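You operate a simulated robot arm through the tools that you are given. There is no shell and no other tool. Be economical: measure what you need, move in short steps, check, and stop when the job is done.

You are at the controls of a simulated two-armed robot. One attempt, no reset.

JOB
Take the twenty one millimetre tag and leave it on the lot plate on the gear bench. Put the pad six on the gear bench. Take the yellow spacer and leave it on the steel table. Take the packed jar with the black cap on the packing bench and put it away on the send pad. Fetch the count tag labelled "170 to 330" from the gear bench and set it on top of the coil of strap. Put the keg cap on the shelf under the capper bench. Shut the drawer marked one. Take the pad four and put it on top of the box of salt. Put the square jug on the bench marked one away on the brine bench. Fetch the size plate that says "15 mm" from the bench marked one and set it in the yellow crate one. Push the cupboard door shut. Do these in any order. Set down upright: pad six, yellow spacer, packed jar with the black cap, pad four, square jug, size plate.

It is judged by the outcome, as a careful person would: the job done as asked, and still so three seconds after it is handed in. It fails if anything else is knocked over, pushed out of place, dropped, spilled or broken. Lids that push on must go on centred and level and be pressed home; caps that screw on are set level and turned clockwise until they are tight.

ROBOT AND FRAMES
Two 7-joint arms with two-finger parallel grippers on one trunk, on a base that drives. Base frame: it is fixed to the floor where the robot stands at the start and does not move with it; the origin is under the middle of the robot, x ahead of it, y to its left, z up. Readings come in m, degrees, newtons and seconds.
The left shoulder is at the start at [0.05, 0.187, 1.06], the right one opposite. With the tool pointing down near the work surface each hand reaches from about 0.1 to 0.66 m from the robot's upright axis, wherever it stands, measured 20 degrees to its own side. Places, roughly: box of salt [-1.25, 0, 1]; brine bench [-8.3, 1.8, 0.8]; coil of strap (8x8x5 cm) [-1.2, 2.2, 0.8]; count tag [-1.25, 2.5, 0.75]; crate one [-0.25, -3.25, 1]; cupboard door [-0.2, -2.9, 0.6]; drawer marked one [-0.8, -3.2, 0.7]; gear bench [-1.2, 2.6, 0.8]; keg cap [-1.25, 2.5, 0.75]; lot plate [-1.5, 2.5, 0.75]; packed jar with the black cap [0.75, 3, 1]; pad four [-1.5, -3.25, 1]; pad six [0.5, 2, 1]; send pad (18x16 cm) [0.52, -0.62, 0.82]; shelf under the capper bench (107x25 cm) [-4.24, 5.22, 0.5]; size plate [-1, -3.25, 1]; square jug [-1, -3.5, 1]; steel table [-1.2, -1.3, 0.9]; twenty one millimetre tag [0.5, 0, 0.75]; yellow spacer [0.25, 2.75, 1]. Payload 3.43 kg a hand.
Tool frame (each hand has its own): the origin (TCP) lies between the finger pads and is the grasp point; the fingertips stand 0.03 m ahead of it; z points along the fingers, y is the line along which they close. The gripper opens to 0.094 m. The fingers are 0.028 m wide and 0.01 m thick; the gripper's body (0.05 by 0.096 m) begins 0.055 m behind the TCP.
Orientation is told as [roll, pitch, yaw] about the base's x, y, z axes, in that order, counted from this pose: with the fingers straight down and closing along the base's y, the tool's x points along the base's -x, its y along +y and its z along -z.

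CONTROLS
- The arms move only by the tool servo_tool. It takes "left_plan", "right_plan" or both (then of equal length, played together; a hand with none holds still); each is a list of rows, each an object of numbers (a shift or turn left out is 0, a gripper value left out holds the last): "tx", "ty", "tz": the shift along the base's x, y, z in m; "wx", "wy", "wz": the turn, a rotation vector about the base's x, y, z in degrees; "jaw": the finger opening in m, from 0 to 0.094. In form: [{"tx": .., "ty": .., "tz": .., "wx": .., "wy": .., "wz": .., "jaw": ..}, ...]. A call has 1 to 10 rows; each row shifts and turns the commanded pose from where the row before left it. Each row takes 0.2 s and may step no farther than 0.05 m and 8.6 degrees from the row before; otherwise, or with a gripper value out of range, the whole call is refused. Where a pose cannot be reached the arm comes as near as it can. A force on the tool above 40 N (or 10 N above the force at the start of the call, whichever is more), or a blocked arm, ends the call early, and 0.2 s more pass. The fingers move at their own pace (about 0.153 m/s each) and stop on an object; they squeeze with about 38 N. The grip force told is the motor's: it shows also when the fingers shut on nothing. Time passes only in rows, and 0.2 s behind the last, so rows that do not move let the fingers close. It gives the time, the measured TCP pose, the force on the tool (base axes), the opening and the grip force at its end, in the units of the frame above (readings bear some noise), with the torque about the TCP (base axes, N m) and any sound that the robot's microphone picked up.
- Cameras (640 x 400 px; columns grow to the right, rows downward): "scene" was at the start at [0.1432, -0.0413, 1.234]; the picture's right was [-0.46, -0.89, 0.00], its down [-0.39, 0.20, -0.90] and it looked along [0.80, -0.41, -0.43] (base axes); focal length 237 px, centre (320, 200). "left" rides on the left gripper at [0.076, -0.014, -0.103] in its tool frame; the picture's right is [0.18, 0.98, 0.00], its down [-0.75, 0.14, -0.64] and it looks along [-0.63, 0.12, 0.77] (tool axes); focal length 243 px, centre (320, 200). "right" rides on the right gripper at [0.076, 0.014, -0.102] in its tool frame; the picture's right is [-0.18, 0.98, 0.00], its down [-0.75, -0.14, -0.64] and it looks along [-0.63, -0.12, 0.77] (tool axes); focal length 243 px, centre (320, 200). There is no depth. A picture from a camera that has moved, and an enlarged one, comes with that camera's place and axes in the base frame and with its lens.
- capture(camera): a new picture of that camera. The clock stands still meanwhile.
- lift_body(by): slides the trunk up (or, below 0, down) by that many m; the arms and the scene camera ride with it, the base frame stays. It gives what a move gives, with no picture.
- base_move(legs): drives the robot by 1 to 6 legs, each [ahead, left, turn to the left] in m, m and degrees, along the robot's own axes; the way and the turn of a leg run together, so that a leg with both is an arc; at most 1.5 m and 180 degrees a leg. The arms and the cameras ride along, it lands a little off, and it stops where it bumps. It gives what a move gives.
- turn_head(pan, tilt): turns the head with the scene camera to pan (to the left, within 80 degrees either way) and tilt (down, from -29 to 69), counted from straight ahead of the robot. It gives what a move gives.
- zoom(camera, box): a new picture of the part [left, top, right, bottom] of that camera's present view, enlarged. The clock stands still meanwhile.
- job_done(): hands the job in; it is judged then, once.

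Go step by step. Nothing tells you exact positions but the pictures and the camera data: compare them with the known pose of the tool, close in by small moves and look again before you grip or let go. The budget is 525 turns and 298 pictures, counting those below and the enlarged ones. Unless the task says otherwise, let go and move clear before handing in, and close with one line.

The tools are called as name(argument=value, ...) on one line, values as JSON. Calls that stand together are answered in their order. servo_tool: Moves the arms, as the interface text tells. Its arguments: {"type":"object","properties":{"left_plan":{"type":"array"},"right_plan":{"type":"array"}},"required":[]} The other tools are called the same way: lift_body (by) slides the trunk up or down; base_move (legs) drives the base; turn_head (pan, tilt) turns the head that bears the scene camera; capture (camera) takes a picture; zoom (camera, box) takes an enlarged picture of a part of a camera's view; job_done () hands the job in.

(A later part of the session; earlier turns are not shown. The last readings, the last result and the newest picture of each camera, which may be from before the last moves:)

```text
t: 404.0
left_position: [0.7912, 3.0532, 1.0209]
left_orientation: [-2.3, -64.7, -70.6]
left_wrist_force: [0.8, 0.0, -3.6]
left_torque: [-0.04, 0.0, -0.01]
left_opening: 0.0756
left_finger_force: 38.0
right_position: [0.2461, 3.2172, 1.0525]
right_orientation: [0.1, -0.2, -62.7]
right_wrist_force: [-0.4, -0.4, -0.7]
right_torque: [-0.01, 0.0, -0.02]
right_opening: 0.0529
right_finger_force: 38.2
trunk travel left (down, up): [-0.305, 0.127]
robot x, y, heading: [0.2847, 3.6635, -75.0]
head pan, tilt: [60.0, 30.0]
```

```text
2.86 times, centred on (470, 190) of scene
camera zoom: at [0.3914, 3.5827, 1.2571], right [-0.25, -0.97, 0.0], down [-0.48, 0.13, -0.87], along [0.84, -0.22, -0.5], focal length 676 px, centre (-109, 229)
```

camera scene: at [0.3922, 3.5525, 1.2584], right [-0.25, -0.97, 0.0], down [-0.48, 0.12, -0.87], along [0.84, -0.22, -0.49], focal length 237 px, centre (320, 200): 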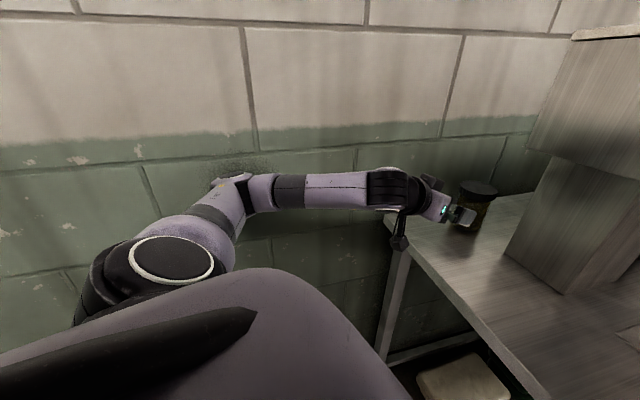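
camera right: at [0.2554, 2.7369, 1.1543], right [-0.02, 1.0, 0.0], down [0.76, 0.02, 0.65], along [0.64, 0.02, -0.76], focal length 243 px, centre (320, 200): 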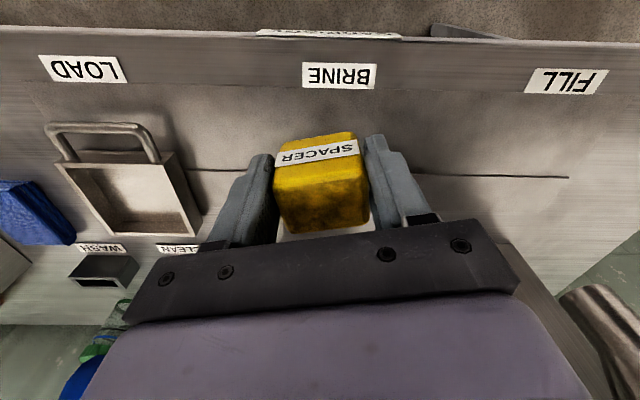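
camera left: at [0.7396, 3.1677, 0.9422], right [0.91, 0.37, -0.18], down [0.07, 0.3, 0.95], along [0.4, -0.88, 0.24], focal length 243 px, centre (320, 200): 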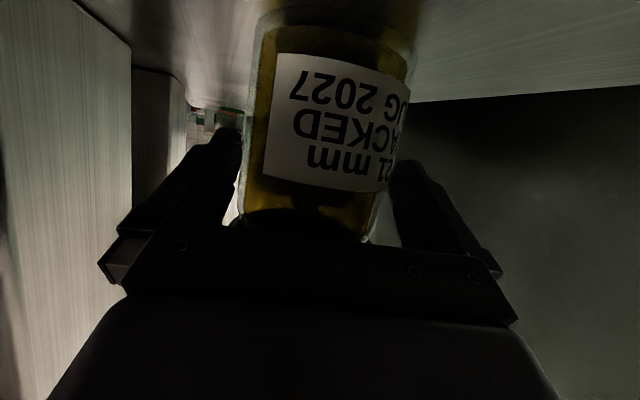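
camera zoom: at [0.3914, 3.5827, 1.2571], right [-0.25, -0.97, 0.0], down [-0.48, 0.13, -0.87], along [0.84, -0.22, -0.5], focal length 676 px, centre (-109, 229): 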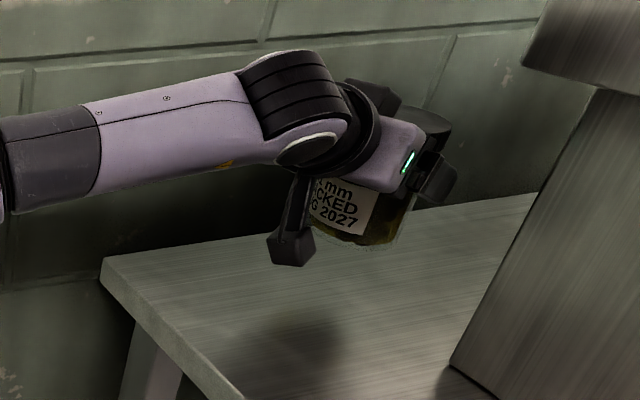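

Jar lifted. Back straight out, then tuck the arm and head south toward the send pad.

base_move(legs=[[-0.4, 0, 0], [0, -0.35, 0]])

servo_tool(left_plan=[{"tx": -0.035, "ty": 0.03, "tz": 0.01}, {"tx": -0.035, "ty": 0.03, "tz": 0.01}, {"tx": -0.035, "ty": 0.03, "tz": 0.01}, {"tx": -0.035, "ty": 0.03, "tz": 0.01}, {"tx": -0.035, "ty": 0.03, "tz": 0.01}, {"tx": -0.035, "ty": 0.03}, {"tx": -0.03, "ty": 0.02}])

turn_head(pan=15, tilt=25)

capture(camera="scene")

```text
t: 409.7
left_position: [0.3481, 3.3502, 1.0202]
left_orientation: [-2.2, -64.7, -70.5]
left_wrist_force: [0.0, -0.4, -3.7]
left_torque: [0.02, 0.0, 0.0]
left_opening: 0.0758
left_finger_force: 38.3
right_position: [-0.1963, 3.5148, 1.0529]
right_orientation: [0.1, -0.1, -62.7]
right_wrist_force: [-1.1, 0.5, -0.4]
right_torque: [0.03, -0.01, 0.02]
right_opening: 0.053
right_finger_force: 38.0
trunk travel left (down, up): [-0.305, 0.127]
robot x, y, heading: [-0.1587, 3.9555, -74.4]
head pan, tilt: [60.0, 30.0]
```

```text
t: 411.3
left_position: [0.1077, 3.5513, 1.0719]
left_orientation: [-2.4, -64.8, -70.4]
left_wrist_force: [0.3, 0.6, -2.5]
left_torque: [0.0, -0.03, 0.02]
left_opening: 0.0755
left_finger_force: 37.7
right_position: [-0.1964, 3.5137, 1.0524]
right_orientation: [0.1, -0.2, -62.7]
right_wrist_force: [-0.9, 0.1, -0.5]
right_torque: [0.01, 0.05, -0.02]
right_opening: 0.0531
right_finger_force: 37.5
trunk travel left (down, up): [-0.305, 0.127]
robot x, y, heading: [-0.1585, 3.96, -74.4]
head pan, tilt: [60.0, 30.0]
```

```text
t: 412.4
left_position: [0.1091, 3.551, 1.0709]
left_orientation: [-2.4, -64.6, -70.5]
left_wrist_force: [-0.4, 0.0, -2.8]
left_torque: [-0.01, 0.04, -0.03]
left_opening: 0.0753
left_finger_force: 38.3
right_position: [-0.1956, 3.5136, 1.0522]
right_orientation: [0.1, -0.2, -62.7]
right_wrist_force: [0.0, -0.2, -1.0]
right_torque: [-0.02, 0.01, -0.01]
right_opening: 0.0532
right_finger_force: 37.7
trunk travel left (down, up): [-0.305, 0.127]
robot x, y, heading: [-0.1566, 3.9602, -74.7]
head pan, tilt: [15.0, 25.0]
```

```text
155 pictures are left
camera scene: at [-0.0917, 3.8226, 1.2651], right [-0.86, -0.51, 0.0], down [-0.21, 0.36, -0.91], along [0.46, -0.78, -0.42], focal length 237 px, centre (320, 200)
```

scene: 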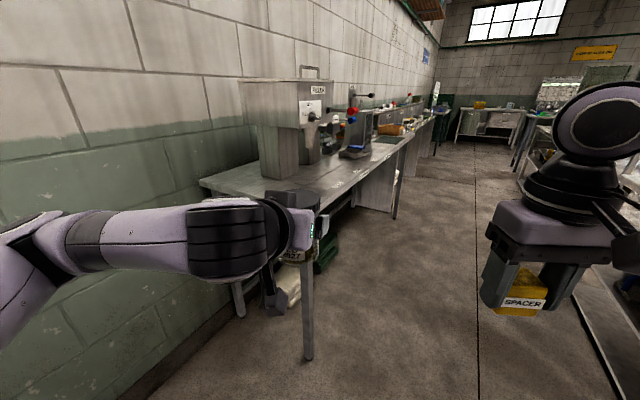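

base_move(legs=[[0, -0.18, -15.3], [1.5, 0, 0], [1.5, 0, 0]])

turn_head(pan=0, tilt=20)

capture(camera="scene")

```text
t: 428.8
left_position: [-0.1903, 0.4452, 1.0704]
left_orientation: [-2.3, -64.8, -86.1]
left_wrist_force: [-0.9, 0.6, -3.2]
left_torque: [0.0, -0.01, -0.02]
left_opening: 0.0755
left_finger_force: 37.7
right_position: [-0.4947, 0.4903, 1.0522]
right_orientation: [0.1, -0.2, -78.2]
right_wrist_force: [-0.2, -1.6, -1.0]
right_torque: [0.01, -0.02, -0.03]
right_opening: 0.0533
right_finger_force: 37.8
trunk travel left (down, up): [-0.305, 0.127]
robot x, y, heading: [-0.3378, 0.9078, -90.1]
head pan, tilt: [15.0, 25.0]
```

```text
t: 429.6
left_position: [-0.19, 0.4438, 1.0699]
left_orientation: [-2.3, -64.7, -85.9]
left_wrist_force: [0.3, -0.4, -4.0]
left_torque: [-0.01, -0.03, 0.0]
left_opening: 0.0755
left_finger_force: 37.3
right_position: [-0.4954, 0.491, 1.0521]
right_orientation: [0.1, -0.1, -78.3]
right_wrist_force: [0.3, 0.7, -0.5]
right_torque: [-0.01, -0.01, 0.04]
right_opening: 0.0536
right_finger_force: 38.1
trunk travel left (down, up): [-0.305, 0.127]
robot x, y, heading: [-0.3377, 0.9067, -89.9]
head pan, tilt: [0.0, 20.0]
```

```text
154 pictures are left
camera scene: at [-0.335, 0.7571, 1.2732], right [-1.0, 0.0, 0.0], down [0.0, 0.34, -0.94], along [0.0, -0.94, -0.34], focal length 237 px, centre (320, 200)
```

scene: 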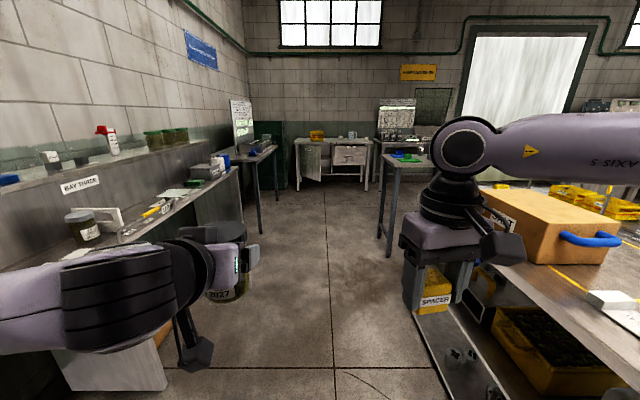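

base_move(legs=[[1.5, 0, 0], [0.12, 0, 0], [0, 0, 90]])

turn_head(pan=0, tilt=35)

capture(camera="scene")

```text
t: 441.6
left_position: [0.1278, -0.5657, 1.071]
left_orientation: [-2.3, -64.8, 4.1]
left_wrist_force: [0.2, -0.3, -3.5]
left_torque: [-0.02, -0.02, 0.01]
left_opening: 0.0755
left_finger_force: 37.7
right_position: [0.0833, -0.8704, 1.0511]
right_orientation: [0.2, -0.2, 11.9]
right_wrist_force: [0.0, 1.2, -1.2]
right_torque: [0.06, 0.02, 0.02]
right_opening: 0.0532
right_finger_force: 38.1
trunk travel left (down, up): [-0.305, 0.127]
robot x, y, heading: [-0.332, -0.721, -0.1]
head pan, tilt: [0.0, 20.0]
```

```text
t: 442.4
left_position: [0.1287, -0.5682, 1.0706]
left_orientation: [-2.4, -64.7, 4.1]
left_wrist_force: [0.5, -0.2, -3.8]
left_torque: [-0.02, 0.03, 0.02]
left_opening: 0.0755
left_finger_force: 37.9
right_position: [0.0817, -0.8709, 1.0528]
right_orientation: [0.1, -0.2, 12.0]
right_wrist_force: [-0.5, -0.2, -0.9]
right_torque: [-0.02, -0.02, 0.0]
right_opening: 0.0531
right_finger_force: 38.0
trunk travel left (down, up): [-0.305, 0.127]
robot x, y, heading: [-0.3376, -0.7139, -0.2]
head pan, tilt: [0.0, 35.0]
```

```text
153 pictures are left
camera scene: at [-0.1855, -0.7142, 1.2494], right [0.0, -1.0, 0.0], down [-0.57, 0.0, -0.82], along [0.82, 0.0, -0.57], focal length 237 px, centre (320, 200)
```

scene: 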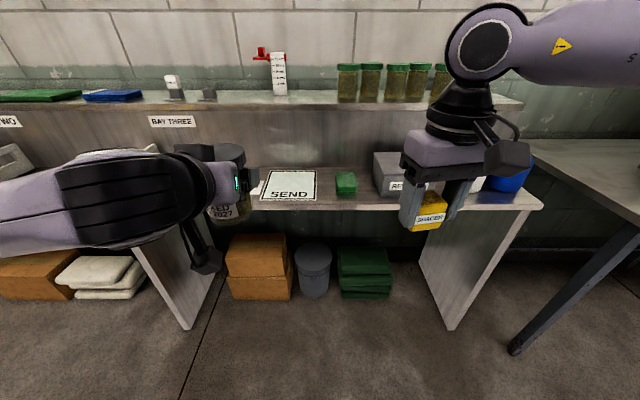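

Send pad centre ≈(0.518, -0.613). Move in with the jar.

base_move(legs=[[0.29, -0.035, 0]])

servo_tool(left_plan=[{"tx": 0.035, "tz": -0.02}, {"tx": 0.035, "tz": -0.03}, {"tx": 0.02, "tz": -0.03}, {}])

turn_head(pan=15, tilt=45)

capture(camera="scene")

capture(camera="left")

```text
t: 444.4
left_position: [0.4168, -0.6044, 1.0697]
left_orientation: [-2.4, -64.7, 4.0]
left_wrist_force: [-0.3, 0.0, -3.2]
left_torque: [-0.04, -0.02, 0.04]
left_opening: 0.0752
left_finger_force: 38.0
right_position: [0.3708, -0.9076, 1.0527]
right_orientation: [0.1, -0.2, 11.8]
right_wrist_force: [0.2, -1.1, -0.3]
right_torque: [-0.01, 0.04, -0.02]
right_opening: 0.053
right_finger_force: 37.3
trunk travel left (down, up): [-0.305, 0.127]
robot x, y, heading: [-0.0452, -0.7491, -0.1]
head pan, tilt: [0.0, 35.0]
```

```text
t: 445.4
left_position: [0.5061, -0.603, 0.9892]
left_orientation: [-2.3, -64.7, 3.9]
left_wrist_force: [-1.2, 0.2, -3.4]
left_torque: [-0.03, -0.02, 0.01]
left_opening: 0.0753
left_finger_force: 37.8
right_position: [0.3698, -0.9077, 1.0522]
right_orientation: [0.1, -0.3, 11.9]
right_wrist_force: [-0.2, -0.2, -0.1]
right_torque: [0.02, 0.03, 0.01]
right_opening: 0.0534
right_finger_force: 38.0
trunk travel left (down, up): [-0.305, 0.127]
robot x, y, heading: [-0.0472, -0.7521, -0.2]
head pan, tilt: [0.0, 35.0]
```

```text
t: 446.2
left_position: [0.5071, -0.6032, 0.9902]
left_orientation: [-2.3, -64.6, 4.0]
left_wrist_force: [0.5, -0.1, -2.6]
left_torque: [-0.02, 0.0, 0.02]
left_opening: 0.0755
left_finger_force: 37.9
right_position: [0.3706, -0.9073, 1.052]
right_orientation: [0.1, -0.2, 11.8]
right_wrist_force: [-0.3, 0.1, 0.2]
right_torque: [0.03, -0.01, 0.02]
right_opening: 0.0535
right_finger_force: 37.6
trunk travel left (down, up): [-0.305, 0.127]
robot x, y, heading: [-0.047, -0.7507, 0.2]
head pan, tilt: [15.0, 45.0]
```

```text
152 pictures are left
camera scene: at [0.0933, -0.7292, 1.2346], right [0.26, -0.97, 0.0], down [-0.68, -0.18, -0.71], along [0.68, 0.18, -0.71], focal length 237 px, centre (320, 200)
```

scene: 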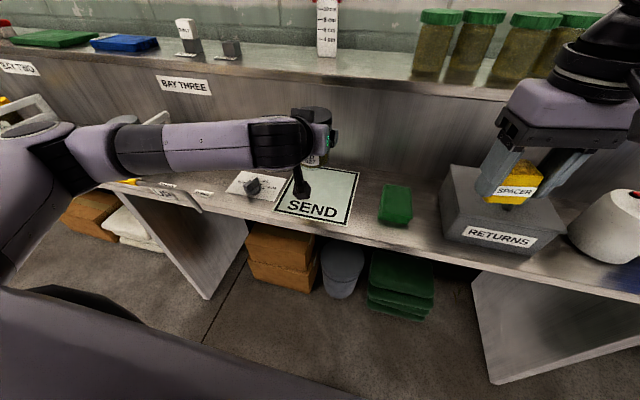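

```text
151 pictures are left
camera left: at [0.3825, -0.6233, 0.9669], right [-0.11, 0.98, -0.18], down [-0.26, 0.15, 0.95], along [0.96, 0.15, 0.24], focal length 243 px, centre (320, 200)
```

left: 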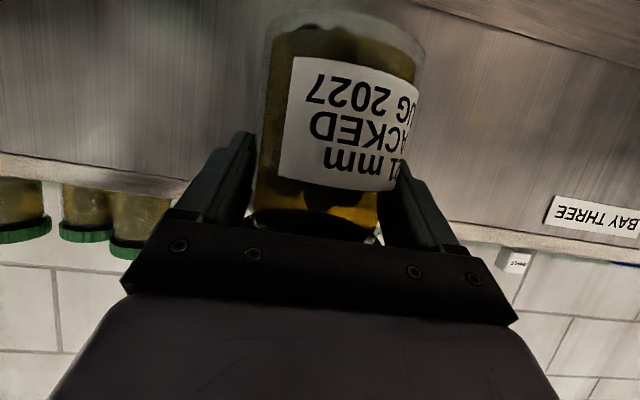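

servo_tool(left_plan=[{"tx": 0.003, "ty": -0.014, "tz": -0.03}, {"tz": -0.03}, {"tz": -0.02}, {"tz": -0.008}, {"tz": -0.006}, {}])

zoom(camera="scene", box=[220, 80, 420, 240])

```text
t: 447.6
left_position: [0.5108, -0.6168, 0.8964]
left_orientation: [-2.4, -64.7, 4.1]
left_wrist_force: [-0.2, -0.5, -2.8]
left_torque: [-0.01, 0.01, 0.0]
left_opening: 0.0754
left_finger_force: 38.2
right_position: [0.3713, -0.9077, 1.0517]
right_orientation: [0.1, -0.2, 11.8]
right_wrist_force: [-0.2, -0.1, -0.6]
right_torque: [-0.02, 0.03, 0.02]
right_opening: 0.0531
right_finger_force: 38.2
trunk travel left (down, up): [-0.305, 0.127]
robot x, y, heading: [-0.0459, -0.7468, -0.0]
head pan, tilt: [15.0, 45.0]
```

```text
2.50 times, centred on (320, 160) of scene
camera zoom: at [0.0933, -0.7291, 1.2345], right [0.26, -0.97, 0.0], down [-0.68, -0.18, -0.71], along [0.68, 0.18, -0.71], focal length 592 px, centre (320, 300)
```

zoom: 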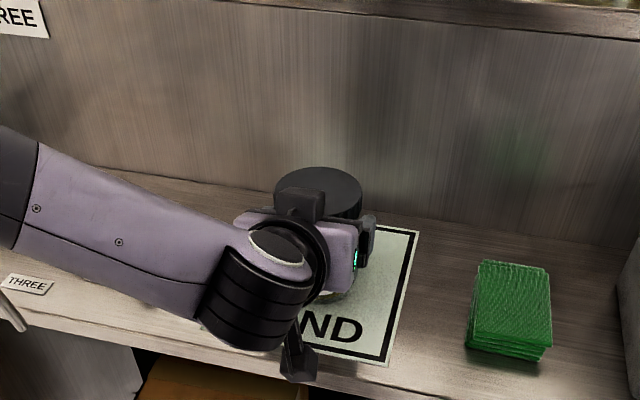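

servo_tool(left_plan=[{"tz": -0.004}, {"tz": -0.004}, {"tz": -0.004}, {"tz": -0.004}, {}])

```text
t: 448.8
left_position: [0.5085, -0.6191, 0.8863]
left_orientation: [-2.5, -65.5, 4.1]
left_wrist_force: [0.0, 1.4, 25.1]
left_torque: [0.43, 0.55, 0.04]
left_opening: 0.0756
left_finger_force: 37.6
right_position: [0.3687, -0.9095, 1.0529]
right_orientation: [0.1, -0.4, 11.8]
right_wrist_force: [-0.4, 0.2, -0.5]
right_torque: [-0.01, 0.0, 0.01]
right_opening: 0.0532
right_finger_force: 37.8
trunk travel left (down, up): [-0.305, 0.127]
robot x, y, heading: [-0.0467, -0.7479, -0.1]
head pan, tilt: [15.0, 45.0]
```

servo_tool(left_plan=[{"tz": 0.002}, {"jaw": 0.094}, {}, {}, {"tx": -0.03, "ty": -0.002, "tz": 0.008}, {"tx": -0.035, "ty": -0.002, "tz": 0.016}, {"tx": -0.035, "tz": 0.016}, {"tx": -0.035, "tz": 0.02}])

capture(camera="scene")

```text
t: 450.6
left_position: [0.3733, -0.6211, 0.9424]
left_orientation: [-2.3, -64.6, 4.0]
left_wrist_force: [-0.9, 0.7, -0.4]
left_torque: [-0.04, 0.02, -0.01]
left_opening: 0.094
left_finger_force: 0.1
right_position: [0.3701, -0.9069, 1.0536]
right_orientation: [0.1, -0.3, 11.8]
right_wrist_force: [-0.4, -0.8, -0.4]
right_torque: [-0.05, 0.04, -0.03]
right_opening: 0.0532
right_finger_force: 38.2
trunk travel left (down, up): [-0.305, 0.127]
robot x, y, heading: [-0.0471, -0.7501, 0.2]
head pan, tilt: [15.0, 45.0]
```

```text
149 pictures are left
camera scene: at [0.0928, -0.7292, 1.2346], right [0.26, -0.97, 0.0], down [-0.68, -0.18, -0.71], along [0.68, 0.18, -0.71], focal length 237 px, centre (320, 200)
```

scene: 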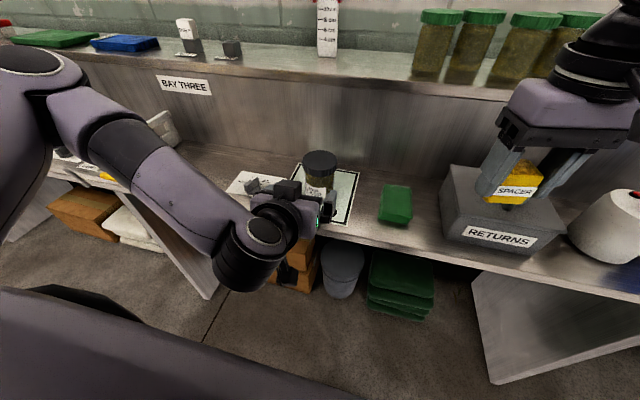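

base_move(legs=[[-0.3, 0, 0]])

servo_tool(left_plan=[{"wy": 8.1, "tz": 0.02}, {"wy": 8.1, "tz": 0.02}, {"wy": 8.1, "tz": 0.02}, {"wy": 8.1, "tz": 0.02}, {"wy": 8.1, "tz": 0.02}, {"wy": 8.1, "tz": 0.02}, {"wy": 8.1, "tz": 0.02}, {"wy": 8.1, "tx": -0.02}, {"tx": -0.03, "jaw": 0.09}])

zoom(camera="scene", box=[220, 60, 480, 222])

```text
t: 452.7
left_position: [0.0735, -0.6211, 0.9424]
left_orientation: [-2.3, -64.7, 4.0]
left_wrist_force: [0.2, 0.7, -0.4]
left_torque: [0.04, -0.02, 0.01]
left_opening: 0.094
left_finger_force: 0.1
right_position: [0.0683, -0.9069, 1.0525]
right_orientation: [0.1, -0.3, 11.7]
right_wrist_force: [-1.4, 0.5, -0.5]
right_torque: [0.0, 0.0, 0.01]
right_opening: 0.0532
right_finger_force: 37.6
trunk travel left (down, up): [-0.305, 0.127]
robot x, y, heading: [-0.3485, -0.7506, -0.4]
head pan, tilt: [15.0, 45.0]
```

```text
t: 454.7
left_position: [0.0221, -0.6226, 1.082]
left_orientation: [1.3, 0.2, 1.6]
left_wrist_force: [0.3, -0.5, -0.7]
left_torque: [0.02, 0.01, -0.01]
left_opening: 0.0897
left_finger_force: 0.0
right_position: [0.0675, -0.9084, 1.0523]
right_orientation: [0.1, -0.2, 11.6]
right_wrist_force: [-0.1, -0.1, -0.3]
right_torque: [-0.04, 0.06, 0.01]
right_opening: 0.0531
right_finger_force: 37.8
trunk travel left (down, up): [-0.305, 0.127]
robot x, y, heading: [-0.3479, -0.748, -0.4]
head pan, tilt: [15.0, 45.0]
```

```text
2.46 times, centred on (350, 141) of scene
camera zoom: at [-0.2096, -0.7287, 1.2346], right [0.26, -0.97, 0.0], down [-0.68, -0.18, -0.71], along [0.68, 0.18, -0.71], focal length 583 px, centre (246, 345)
```

zoom: 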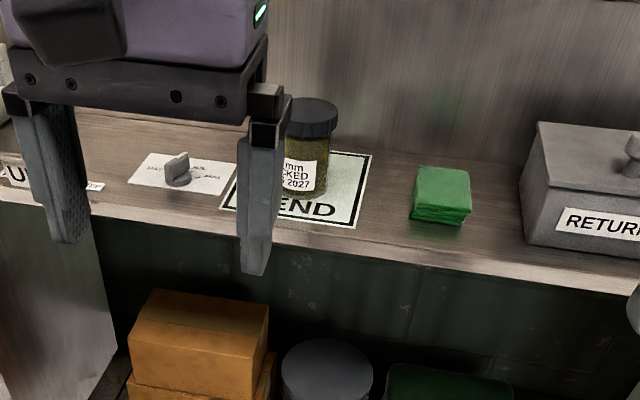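

Jar is standing on SEND. Turn toward the steel table.

base_move(legs=[[0, 0, -90], [0.5, 0, 0], [0, 0, -90]])

turn_head(pan=0, tilt=35)

capture(camera="scene")

```text
t: 465.3
left_position: [-0.7367, -1.3681, 1.0815]
left_orientation: [1.2, 0.1, -179.5]
left_wrist_force: [-0.5, 0.7, 0.2]
left_torque: [0.02, 0.03, 0.06]
left_opening: 0.0898
left_finger_force: 0.1
right_position: [-0.7733, -1.0826, 1.0521]
right_orientation: [0.2, -0.2, -169.5]
right_wrist_force: [0.2, -0.4, -1.4]
right_torque: [-0.01, 0.0, 0.02]
right_opening: 0.053
right_finger_force: 38.0
trunk travel left (down, up): [-0.305, 0.127]
robot x, y, heading: [-0.3609, -1.2472, 178.8]
head pan, tilt: [15.0, 45.0]
```

```text
t: 466.1
left_position: [-0.7368, -1.3679, 1.0813]
left_orientation: [1.2, 0.0, -179.5]
left_wrist_force: [-0.2, -1.1, 0.4]
left_torque: [-0.01, 0.01, 0.01]
left_opening: 0.0898
left_finger_force: 0.2
right_position: [-0.7747, -1.0822, 1.052]
right_orientation: [0.0, -0.2, -169.5]
right_wrist_force: [0.9, 0.3, -1.4]
right_torque: [0.04, -0.02, 0.01]
right_opening: 0.0531
right_finger_force: 38.1
trunk travel left (down, up): [-0.305, 0.127]
robot x, y, heading: [-0.361, -1.2483, 178.6]
head pan, tilt: [0.0, 35.0]
```

```text
147 pictures are left
camera scene: at [-0.5052, -1.2442, 1.2494], right [0.02, 1.0, 0.0], down [0.57, -0.01, -0.82], along [-0.82, 0.02, -0.57], focal length 237 px, centre (320, 200)
```

scene: 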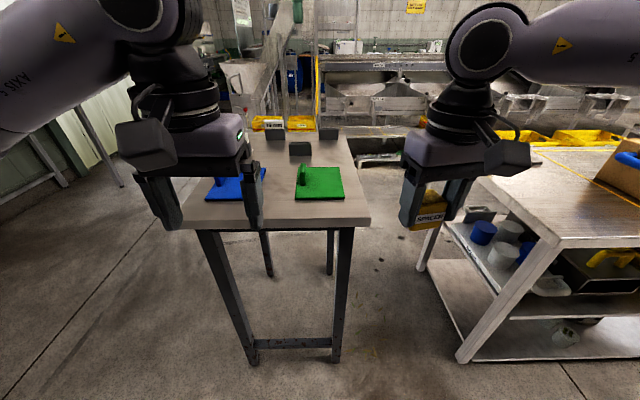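

Steel table ahead (z≈0.9). The free front strip at about (-0.957, -1.19) suits the spacer.

base_move(legs=[[0.11, 0.08, 1.3]])

servo_tool(right_plan=[{"tx": -0.035, "ty": -0.02, "wz": -6}, {"tx": -0.035, "ty": -0.015, "wz": -6}, {"tz": -0.03}, {}])

turn_head(pan=-10, tilt=50)

capture(camera="scene")

capture(camera="right")

```text
t: 467.4
left_position: [-0.8451, -1.4552, 1.0813]
left_orientation: [1.2, 0.1, -178.2]
left_wrist_force: [-0.3, 0.9, 0.3]
left_torque: [0.04, -0.02, 0.01]
left_opening: 0.0902
left_finger_force: 0.1
right_position: [-0.8905, -1.1712, 1.052]
right_orientation: [0.1, -0.2, -168.1]
right_wrist_force: [-0.9, -0.2, -0.3]
right_torque: [0.01, 0.0, 0.02]
right_opening: 0.0532
right_finger_force: 38.0
trunk travel left (down, up): [-0.305, 0.127]
robot x, y, heading: [-0.4734, -1.3219, 180.0]
head pan, tilt: [0.0, 35.0]
```

```text
t: 468.4
left_position: [-0.8433, -1.4551, 1.0822]
left_orientation: [1.1, 0.0, -178.2]
left_wrist_force: [0.7, -0.6, -0.7]
left_torque: [0.03, 0.03, -0.01]
left_opening: 0.0897
left_finger_force: 0.0
right_position: [-0.9107, -1.1674, 1.0302]
right_orientation: [0.0, -0.4, -177.2]
right_wrist_force: [0.4, 0.3, 0.1]
right_torque: [0.01, 0.0, 0.02]
right_opening: 0.053
right_finger_force: 37.5
right hand out of reach, approached as far as the arm can: row 1, 2
trunk travel left (down, up): [-0.305, 0.127]
robot x, y, heading: [-0.4732, -1.3264, 179.5]
head pan, tilt: [0.0, 35.0]
```

```text
t: 469.2
left_position: [-0.8441, -1.455, 1.0822]
left_orientation: [1.2, 0.0, -178.2]
left_wrist_force: [-0.4, 0.6, -0.1]
left_torque: [0.01, 0.01, 0.03]
left_opening: 0.0903
left_finger_force: 0.1
right_position: [-0.9132, -1.168, 1.0297]
right_orientation: [0.2, -0.2, -177.2]
right_wrist_force: [0.9, 0.2, -1.2]
right_torque: [-0.01, 0.01, -0.01]
right_opening: 0.0533
right_finger_force: 38.0
trunk travel left (down, up): [-0.305, 0.127]
robot x, y, heading: [-0.4713, -1.3234, 180.0]
head pan, tilt: [-10.0, 50.0]
```

```text
146 pictures are left
camera scene: at [-0.6039, -1.3122, 1.2277], right [0.17, 0.98, 0.0], down [0.75, -0.13, -0.64], along [-0.63, 0.11, -0.77], focal length 237 px, centre (320, 200)
```

scene: 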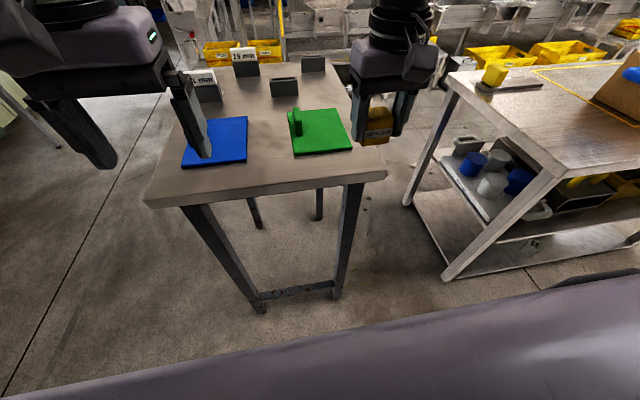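

```text
145 pictures are left
camera right: at [-0.8356, -1.1786, 1.1315], right [-0.14, -0.99, 0.0], down [-0.76, 0.11, 0.65], along [-0.64, 0.09, -0.76], focal length 243 px, centre (320, 200)
```

right: 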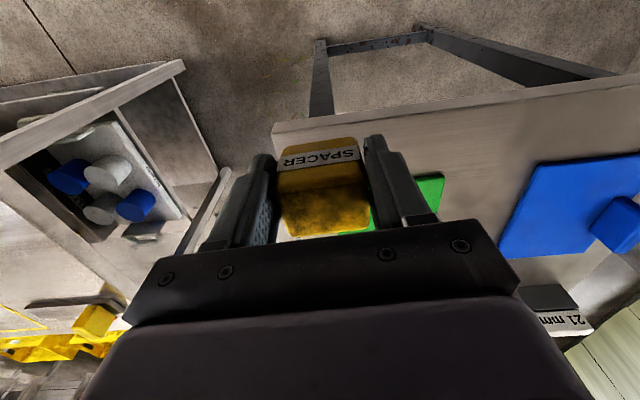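

base_move(legs=[[0.045, 0.032, 0]])

servo_tool(right_plan=[{"tz": -0.03, "wz": -2.8}, {"tz": -0.03}, {"tz": -0.01}, {}])

zoom(camera="scene", box=[240, 60, 440, 220])

capture(camera="right")

```text
t: 470.2
left_position: [-0.8887, -1.4866, 1.0808]
left_orientation: [1.1, 0.1, -178.2]
left_wrist_force: [0.1, 0.1, -0.5]
left_torque: [0.04, 0.0, 0.0]
left_opening: 0.0899
left_finger_force: 0.0
right_position: [-0.958, -1.1989, 1.0299]
right_orientation: [0.1, -0.2, -177.2]
right_wrist_force: [0.5, -1.3, -1.4]
right_torque: [-0.01, 0.0, 0.05]
right_opening: 0.0531
right_finger_force: 37.8
trunk travel left (down, up): [-0.305, 0.127]
robot x, y, heading: [-0.5163, -1.3586, 180.1]
head pan, tilt: [-10.0, 50.0]
```

```text
t: 471.2
left_position: [-0.8893, -1.4866, 1.0821]
left_orientation: [1.2, 0.0, -178.1]
left_wrist_force: [-0.1, 0.7, 0.3]
left_torque: [0.0, -0.02, 0.03]
left_opening: 0.0901
left_finger_force: 0.1
right_position: [-0.9565, -1.2006, 0.959]
right_orientation: [0.1, -0.3, 179.9]
right_wrist_force: [0.0, -0.6, -0.3]
right_torque: [-0.01, -0.04, 0.03]
right_opening: 0.0534
right_finger_force: 37.6
trunk travel left (down, up): [-0.305, 0.127]
robot x, y, heading: [-0.5197, -1.3574, 180.1]
head pan, tilt: [-10.0, 50.0]
```

```text
2.50 times, centred on (340, 140) of scene
camera zoom: at [-0.6488, -1.3439, 1.2277], right [0.17, 0.98, 0.0], down [0.75, -0.13, -0.64], along [-0.63, 0.11, -0.77], focal length 592 px, centre (270, 350)
```

zoom: 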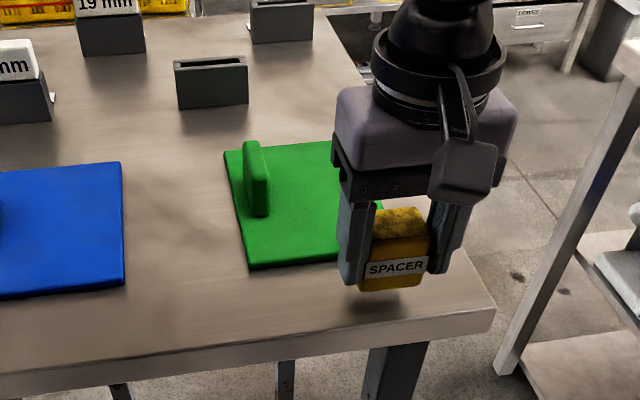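

```text
143 pictures are left
camera right: at [-0.8809, -1.2139, 1.061], right [-0.18, -0.98, 0.0], down [-0.75, 0.14, 0.65], along [-0.63, 0.12, -0.76], focal length 243 px, centre (320, 200)
```

right: 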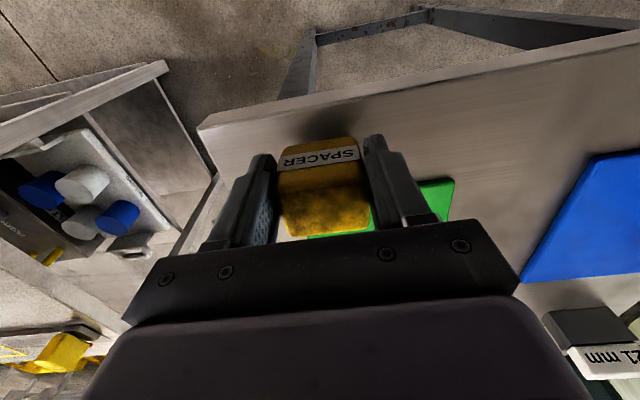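

servo_tool(right_plan=[{"tx": 0.006, "tz": -0.006}, {"tz": -0.005}, {"tz": -0.005}, {"tz": -0.005}, {"tz": -0.004}, {}])

zoom(camera="scene", box=[240, 60, 440, 220])

```text
t: 472.6
left_position: [-0.8865, -1.4871, 1.0838]
left_orientation: [1.2, -0.2, -178.2]
left_wrist_force: [-0.1, 0.2, 0.5]
left_torque: [0.02, -0.02, 0.0]
left_opening: 0.0903
left_finger_force: 0.0
right_position: [-0.9521, -1.1997, 0.9386]
right_orientation: [0.2, -0.8, 179.9]
right_wrist_force: [-1.2, 5.0, 30.8]
right_torque: [0.09, 0.44, -0.1]
right_opening: 0.0536
right_finger_force: 37.2
trunk travel left (down, up): [-0.305, 0.127]
robot x, y, heading: [-0.5155, -1.358, 179.9]
head pan, tilt: [-10.0, 50.0]
```

```text
2.50 times, centred on (340, 140) of scene
camera zoom: at [-0.6467, -1.3441, 1.2282], right [0.17, 0.98, 0.0], down [0.75, -0.13, -0.64], along [-0.63, 0.11, -0.76], focal length 592 px, centre (270, 350)
```

zoom: 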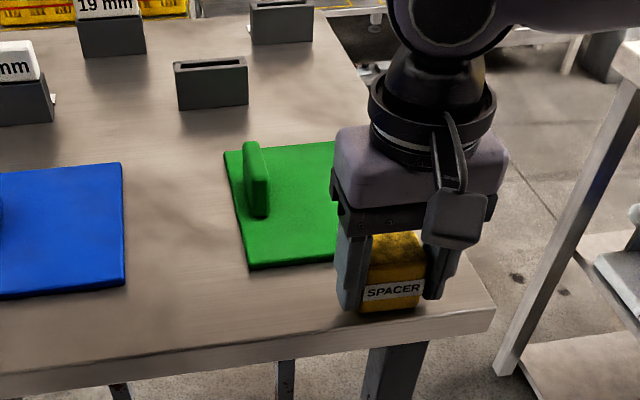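

servo_tool(right_plan=[{"tz": 0.0015}, {"jaw": 0.08}, {}, {"tz": 0.04}, {"tz": 0.05}, {"tz": 0.05, "tx": 0.02}])

zoom(camera="scene", box=[240, 60, 440, 220])

```text
refused: row 6 steps farther than a row can; nothing moved
```

```text
2.50 times, centred on (340, 140) of scene
camera zoom: at [-0.6467, -1.3441, 1.2282], right [0.17, 0.98, 0.0], down [0.75, -0.13, -0.64], along [-0.63, 0.11, -0.76], focal length 592 px, centre (270, 350)
```

zoom: 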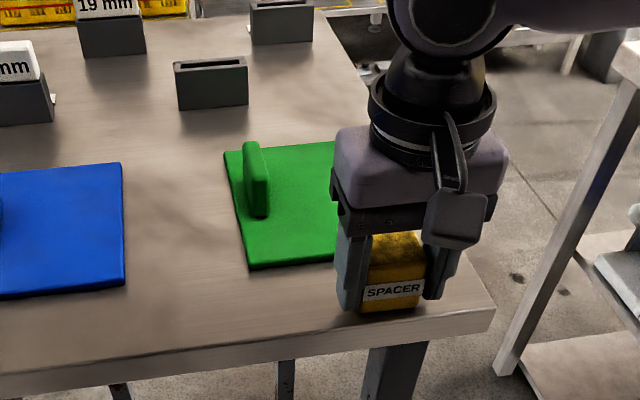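

servo_tool(right_plan=[{"tz": 0.0015}, {"jaw": 0.08}, {}, {"tz": 0.04}, {"tz": 0.045}, {"tz": 0.045, "tx": 0.02}])

zoom(camera="scene", box=[240, 60, 440, 220])

```text
t: 474.0
left_position: [-0.8889, -1.4872, 1.0815]
left_orientation: [1.2, -0.1, -178.3]
left_wrist_force: [-0.3, 0.4, 0.0]
left_torque: [0.03, -0.02, 0.01]
left_opening: 0.0901
left_finger_force: 0.1
right_position: [-0.9303, -1.1993, 1.0674]
right_orientation: [0.0, -0.3, 180.0]
right_wrist_force: [0.8, -0.2, 0.0]
right_torque: [0.01, 0.0, 0.02]
right_opening: 0.0798
right_finger_force: 0.0
trunk travel left (down, up): [-0.305, 0.127]
robot x, y, heading: [-0.5187, -1.3565, 179.8]
head pan, tilt: [-10.0, 50.0]
```

```text
2.50 times, centred on (340, 140) of scene
camera zoom: at [-0.6481, -1.344, 1.2277], right [0.17, 0.98, 0.0], down [0.75, -0.13, -0.64], along [-0.63, 0.11, -0.77], focal length 592 px, centre (270, 350)
```

zoom: 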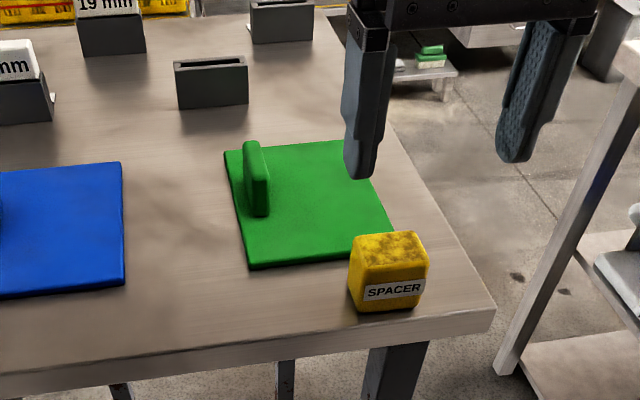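

Spacer placed. Now go south to look at the drawers, cupboard and bench one.

base_move(legs=[[-0.2, 0, 0], [0, 0, 90], [0.8, 0, 0]])

turn_head(pan=-10, tilt=25)

capture(camera="scene")

```text
t: 483.3
left_position: [-0.1778, -2.5291, 1.0809]
left_orientation: [1.2, 0.0, -87.7]
left_wrist_force: [-1.0, -0.1, 0.1]
left_torque: [0.03, 0.04, 0.03]
left_opening: 0.0902
left_finger_force: 0.0
right_position: [-0.4659, -2.5746, 1.0673]
right_orientation: [0.1, -0.1, -89.5]
right_wrist_force: [0.1, -0.5, -0.3]
right_torque: [-0.04, 0.01, 0.03]
right_opening: 0.0802
right_finger_force: 0.0
trunk travel left (down, up): [-0.305, 0.127]
robot x, y, heading: [-0.3088, -2.1579, -89.5]
head pan, tilt: [-10.0, 50.0]
```

```text
t: 484.2
left_position: [-0.179, -2.5301, 1.0813]
left_orientation: [1.1, -0.1, -87.6]
left_wrist_force: [0.3, 0.2, -1.1]
left_torque: [0.02, -0.02, 0.03]
left_opening: 0.09
left_finger_force: 0.0
right_position: [-0.4663, -2.5739, 1.0678]
right_orientation: [0.2, -0.3, -89.5]
right_wrist_force: [1.3, -0.4, -0.6]
right_torque: [0.02, -0.02, -0.01]
right_opening: 0.08
right_finger_force: 0.1
trunk travel left (down, up): [-0.305, 0.127]
robot x, y, heading: [-0.3094, -2.16, -89.5]
head pan, tilt: [-10.0, 25.0]
```

```text
139 pictures are left
camera scene: at [-0.3228, -2.3079, 1.2651], right [-0.99, 0.17, 0.0], down [0.07, 0.42, -0.91], along [-0.15, -0.89, -0.42], focal length 237 px, centre (320, 200)
```

scene: 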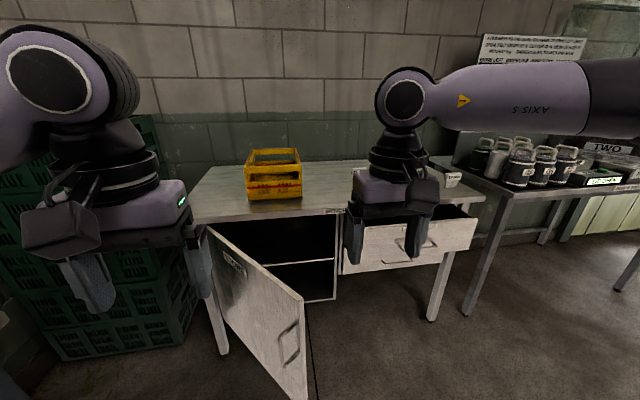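

base_move(legs=[[-0.2, 0, 0]])

turn_head(pan=-55, tilt=20)

capture(camera="scene")

turn_head(pan=0, tilt=30)

capture(camera="scene")

```text
t: 485.8
left_position: [-0.1798, -2.329, 1.0824]
left_orientation: [1.1, 0.0, -87.7]
left_wrist_force: [0.7, 0.2, -0.8]
left_torque: [-0.01, -0.03, 0.02]
left_opening: 0.0901
left_finger_force: 0.0
right_position: [-0.4672, -2.3737, 1.0665]
right_orientation: [0.1, -0.3, -89.6]
right_wrist_force: [0.5, -0.1, 0.2]
right_torque: [0.0, 0.0, -0.01]
right_opening: 0.0802
right_finger_force: 0.0
trunk travel left (down, up): [-0.305, 0.127]
robot x, y, heading: [-0.3102, -1.9572, -89.7]
head pan, tilt: [-10.0, 25.0]
```

```text
t: 486.9
left_position: [-0.1812, -2.3304, 1.0821]
left_orientation: [1.3, 0.0, -87.8]
left_wrist_force: [-0.2, -0.7, 0.0]
left_torque: [0.02, 0.0, 0.02]
left_opening: 0.09
left_finger_force: 0.1
right_position: [-0.4677, -2.3734, 1.0671]
right_orientation: [0.2, -0.2, -89.6]
right_wrist_force: [-0.8, 0.4, 0.2]
right_torque: [-0.01, -0.01, -0.01]
right_opening: 0.0799
right_finger_force: 0.1
trunk travel left (down, up): [-0.305, 0.127]
robot x, y, heading: [-0.31, -1.957, -89.6]
head pan, tilt: [-55.0, 20.0]
```

```text
138 pictures are left
camera scene: at [-0.385, -2.0707, 1.2733], right [-0.58, 0.81, 0.0], down [0.28, 0.2, -0.94], along [-0.77, -0.54, -0.34], focal length 237 px, centre (320, 200)
```

scene: 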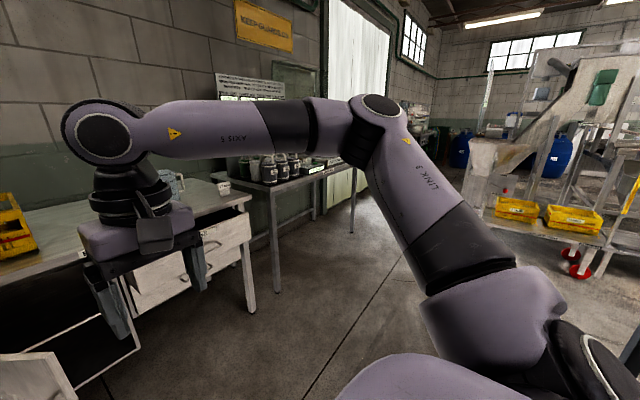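

```text
t: 488.1
left_position: [-0.1813, -2.3305, 1.0819]
left_orientation: [1.2, 0.0, -87.8]
left_wrist_force: [0.6, 0.6, -0.2]
left_torque: [0.03, -0.01, 0.05]
left_opening: 0.0902
left_finger_force: 0.2
right_position: [-0.4674, -2.3735, 1.0665]
right_orientation: [0.1, -0.3, -89.6]
right_wrist_force: [0.2, -0.5, 0.2]
right_torque: [0.04, 0.01, 0.01]
right_opening: 0.0799
right_finger_force: 0.1
trunk travel left (down, up): [-0.305, 0.127]
robot x, y, heading: [-0.3127, -1.9595, -89.7]
head pan, tilt: [0.0, 30.0]
```

```text
137 pictures are left
camera scene: at [-0.3086, -2.1072, 1.2572], right [-1.0, -0.01, 0.0], down [0.0, 0.5, -0.87], along [0.0, -0.87, -0.5], focal length 237 px, centre (320, 200)
```

scene: 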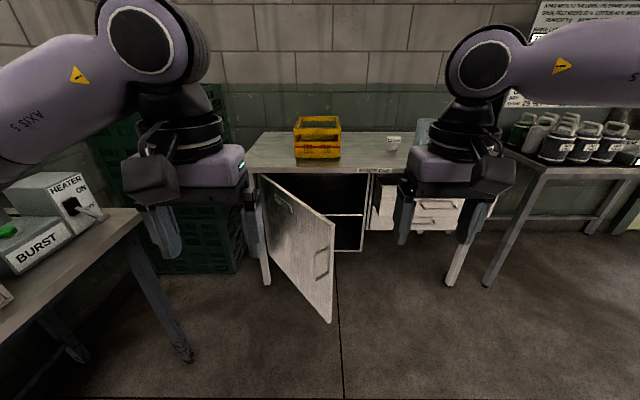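

base_move(legs=[[0, -0.5, 0]])

capture(camera="scene")

```text
t: 493.1
left_position: [-0.6819, -2.3322, 1.0809]
left_orientation: [1.2, 0.0, -88.1]
left_wrist_force: [0.2, -0.5, -0.4]
left_torque: [-0.02, -0.03, -0.02]
left_opening: 0.0897
left_finger_force: 0.1
right_position: [-0.9699, -2.375, 1.067]
right_orientation: [0.1, -0.2, -89.9]
right_wrist_force: [-0.2, 0.7, 0.1]
right_torque: [0.0, 0.04, 0.01]
right_opening: 0.0802
right_finger_force: 0.1
trunk travel left (down, up): [-0.305, 0.127]
robot x, y, heading: [-0.8122, -1.9619, -89.7]
head pan, tilt: [0.0, 30.0]
```

```text
136 pictures are left
camera scene: at [-0.8091, -2.1092, 1.2572], right [-1.0, 0.0, 0.0], down [0.0, 0.5, -0.87], along [0.0, -0.87, -0.5], focal length 237 px, centre (320, 200)
```

scene: 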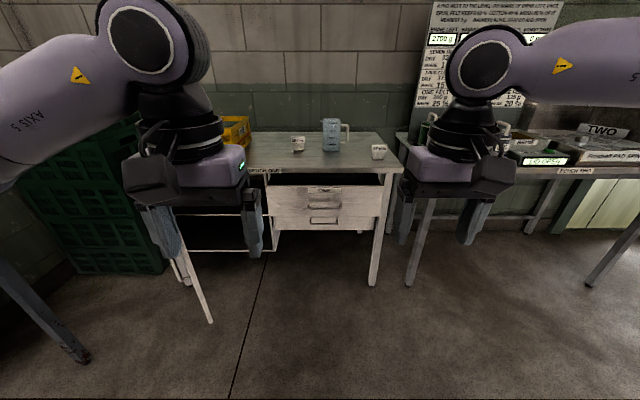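

zoom(camera="scene", box=[230, 90, 430, 250])

zoom(camera="scene", box=[280, 120, 400, 180])

```text
2.50 times, centred on (330, 170) of scene
camera zoom: at [-0.8091, -2.1092, 1.2572], right [-1.0, 0.0, 0.0], down [0.0, 0.5, -0.87], along [0.0, -0.87, -0.5], focal length 592 px, centre (295, 275)
```

zoom: 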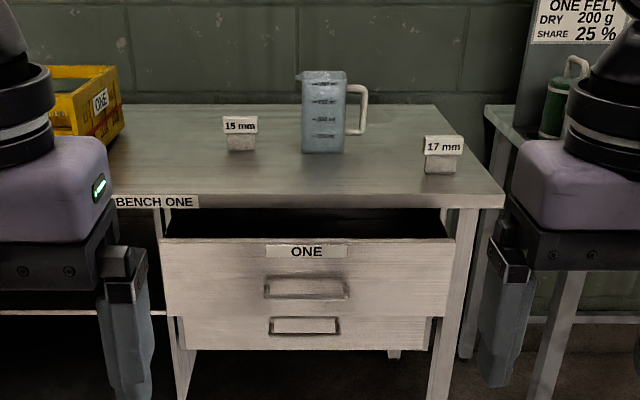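

```text
5.33 times, centred on (340, 150) of scene
camera zoom: at [-0.8091, -2.1092, 1.2572], right [-1.0, 0.0, 0.0], down [0.0, 0.5, -0.87], along [0.0, -0.87, -0.5], focal length 1263 px, centre (213, 467)
```

zoom: 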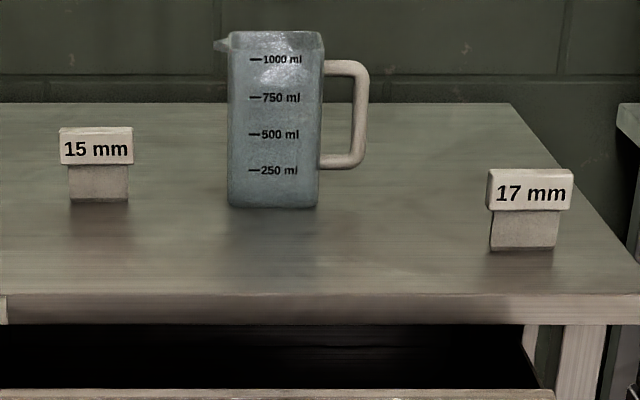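

Bench one found with the 15 mm plate, jug, open drawer ONE and the open cupboard door. Get a second view closer to measure.

base_move(legs=[[0.22, 0.15, 0]])

turn_head(pan=-5, tilt=40)

capture(camera="scene")

```text
t: 495.0
left_position: [-0.5321, -2.5547, 1.0819]
left_orientation: [1.2, 0.0, -88.1]
left_wrist_force: [0.2, -1.1, 0.6]
left_torque: [0.0, 0.01, -0.02]
left_opening: 0.09
left_finger_force: 0.1
right_position: [-0.8179, -2.5952, 1.0669]
right_orientation: [0.1, -0.3, -89.9]
right_wrist_force: [-0.6, 0.0, -0.5]
right_torque: [0.01, -0.01, 0.0]
right_opening: 0.08
right_finger_force: 0.0
trunk travel left (down, up): [-0.305, 0.127]
robot x, y, heading: [-0.6624, -2.1827, -89.8]
head pan, tilt: [0.0, 30.0]
```

```text
t: 495.7
left_position: [-0.532, -2.554, 1.0815]
left_orientation: [1.2, 0.0, -87.9]
left_wrist_force: [1.0, -0.4, 0.2]
left_torque: [0.03, 0.0, -0.04]
left_opening: 0.0901
left_finger_force: 0.0
right_position: [-0.8184, -2.596, 1.0675]
right_orientation: [0.1, -0.3, -90.0]
right_wrist_force: [0.0, 0.9, 0.5]
right_torque: [-0.01, -0.02, 0.05]
right_opening: 0.0805
right_finger_force: 0.1
trunk travel left (down, up): [-0.305, 0.127]
robot x, y, heading: [-0.6623, -2.1846, -89.9]
head pan, tilt: [-5.0, 40.0]
```

```text
133 pictures are left
camera scene: at [-0.6658, -2.3248, 1.2419], right [-1.0, 0.08, 0.0], down [0.05, 0.64, -0.77], along [-0.07, -0.76, -0.64], focal length 237 px, centre (320, 200)
```

scene: 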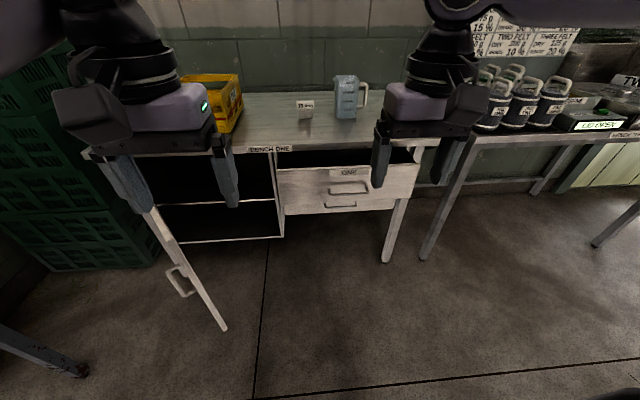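

Drawer ONE front is at y≈-3.02, z≈0.78, x≈-0.83; bench front at y≈-3.11. I'll push it with the left hand's closed, tilted fingers.

base_move(legs=[[0, -0.3, 0], [0.3, 0, 0]])

servo_tool(left_plan=[{"ty": -0.03, "jaw": 0.0}, {"wx": -8}, {"wx": -8}, {"wx": -8}, {"wx": -8}, {"wx": -8, "tz": -0.03}, {"tz": -0.04}, {"tz": -0.04}, {"tz": -0.04}, {}])

turn_head(pan=5, tilt=45)

capture(camera="scene")

capture(camera="left")

```text
t: 500.6
left_position: [-0.8308, -2.8538, 1.0815]
left_orientation: [1.3, 0.0, -88.0]
left_wrist_force: [0.5, -0.5, 0.3]
left_torque: [0.03, -0.03, 0.01]
left_opening: 0.0902
left_finger_force: 0.0
right_position: [-1.1179, -2.897, 1.0671]
right_orientation: [0.0, -0.2, -89.8]
right_wrist_force: [-0.6, -1.1, -0.4]
right_torque: [0.01, 0.01, 0.0]
right_opening: 0.0799
right_finger_force: 0.1
trunk travel left (down, up): [-0.305, 0.127]
robot x, y, heading: [-0.9642, -2.4844, -90.0]
head pan, tilt: [-5.0, 40.0]
```

```text
t: 502.8
left_position: [-0.8306, -2.8835, 0.9318]
left_orientation: [-0.4, -40.0, -87.4]
left_wrist_force: [-0.2, 0.5, 0.1]
left_torque: [0.01, 0.0, 0.0]
left_opening: 0.0
left_finger_force: 33.4
right_position: [-1.1188, -2.8969, 1.0667]
right_orientation: [0.1, -0.3, -89.7]
right_wrist_force: [-0.4, 0.3, -0.1]
right_torque: [-0.01, -0.01, 0.01]
right_opening: 0.0804
right_finger_force: 0.0
trunk travel left (down, up): [-0.305, 0.127]
robot x, y, heading: [-0.9588, -2.4834, -89.8]
head pan, tilt: [-5.0, 40.0]
```

```text
t: 503.5
left_position: [-0.8308, -2.8825, 0.9323]
left_orientation: [-0.5, -40.1, -87.4]
left_wrist_force: [0.1, -0.1, 0.2]
left_torque: [-0.03, -0.03, -0.01]
left_opening: 0.0
left_finger_force: 32.7
right_position: [-1.1165, -2.8974, 1.0666]
right_orientation: [0.1, -0.2, -89.8]
right_wrist_force: [0.1, -0.1, 0.4]
right_torque: [0.01, -0.03, 0.03]
right_opening: 0.0803
right_finger_force: 0.1
trunk travel left (down, up): [-0.305, 0.127]
robot x, y, heading: [-0.9603, -2.4816, -89.9]
head pan, tilt: [5.0, 45.0]
```

```text
132 pictures are left
camera scene: at [-0.9507, -2.6217, 1.2346], right [-1.0, -0.09, 0.0], down [-0.06, 0.7, -0.71], along [0.06, -0.7, -0.71], focal length 237 px, centre (320, 200)
```

scene: 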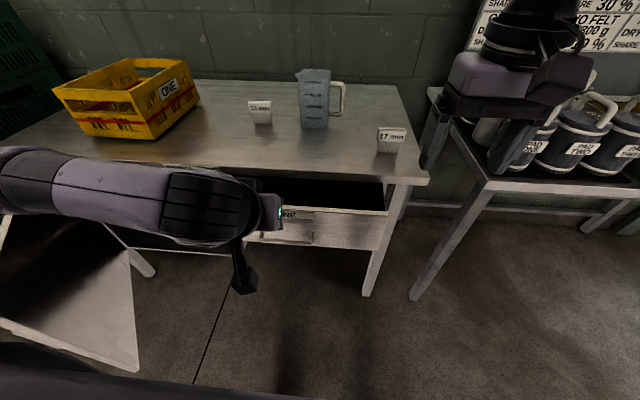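

```text
131 pictures are left
camera left: at [-0.849, -2.7615, 0.9626], right [0.98, 0.18, -0.12], down [0.15, -0.16, 0.98], along [0.16, -0.97, -0.18], focal length 243 px, centre (320, 200)
```

left: 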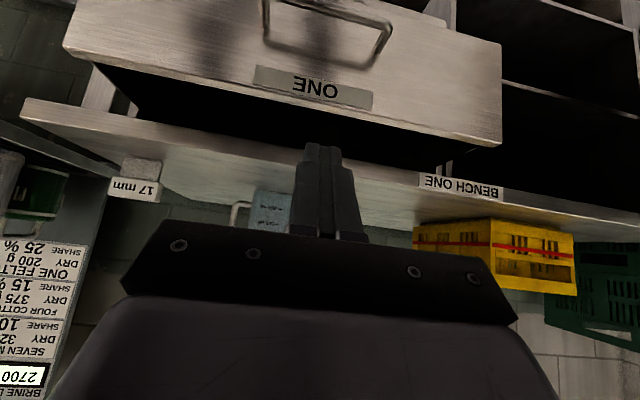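

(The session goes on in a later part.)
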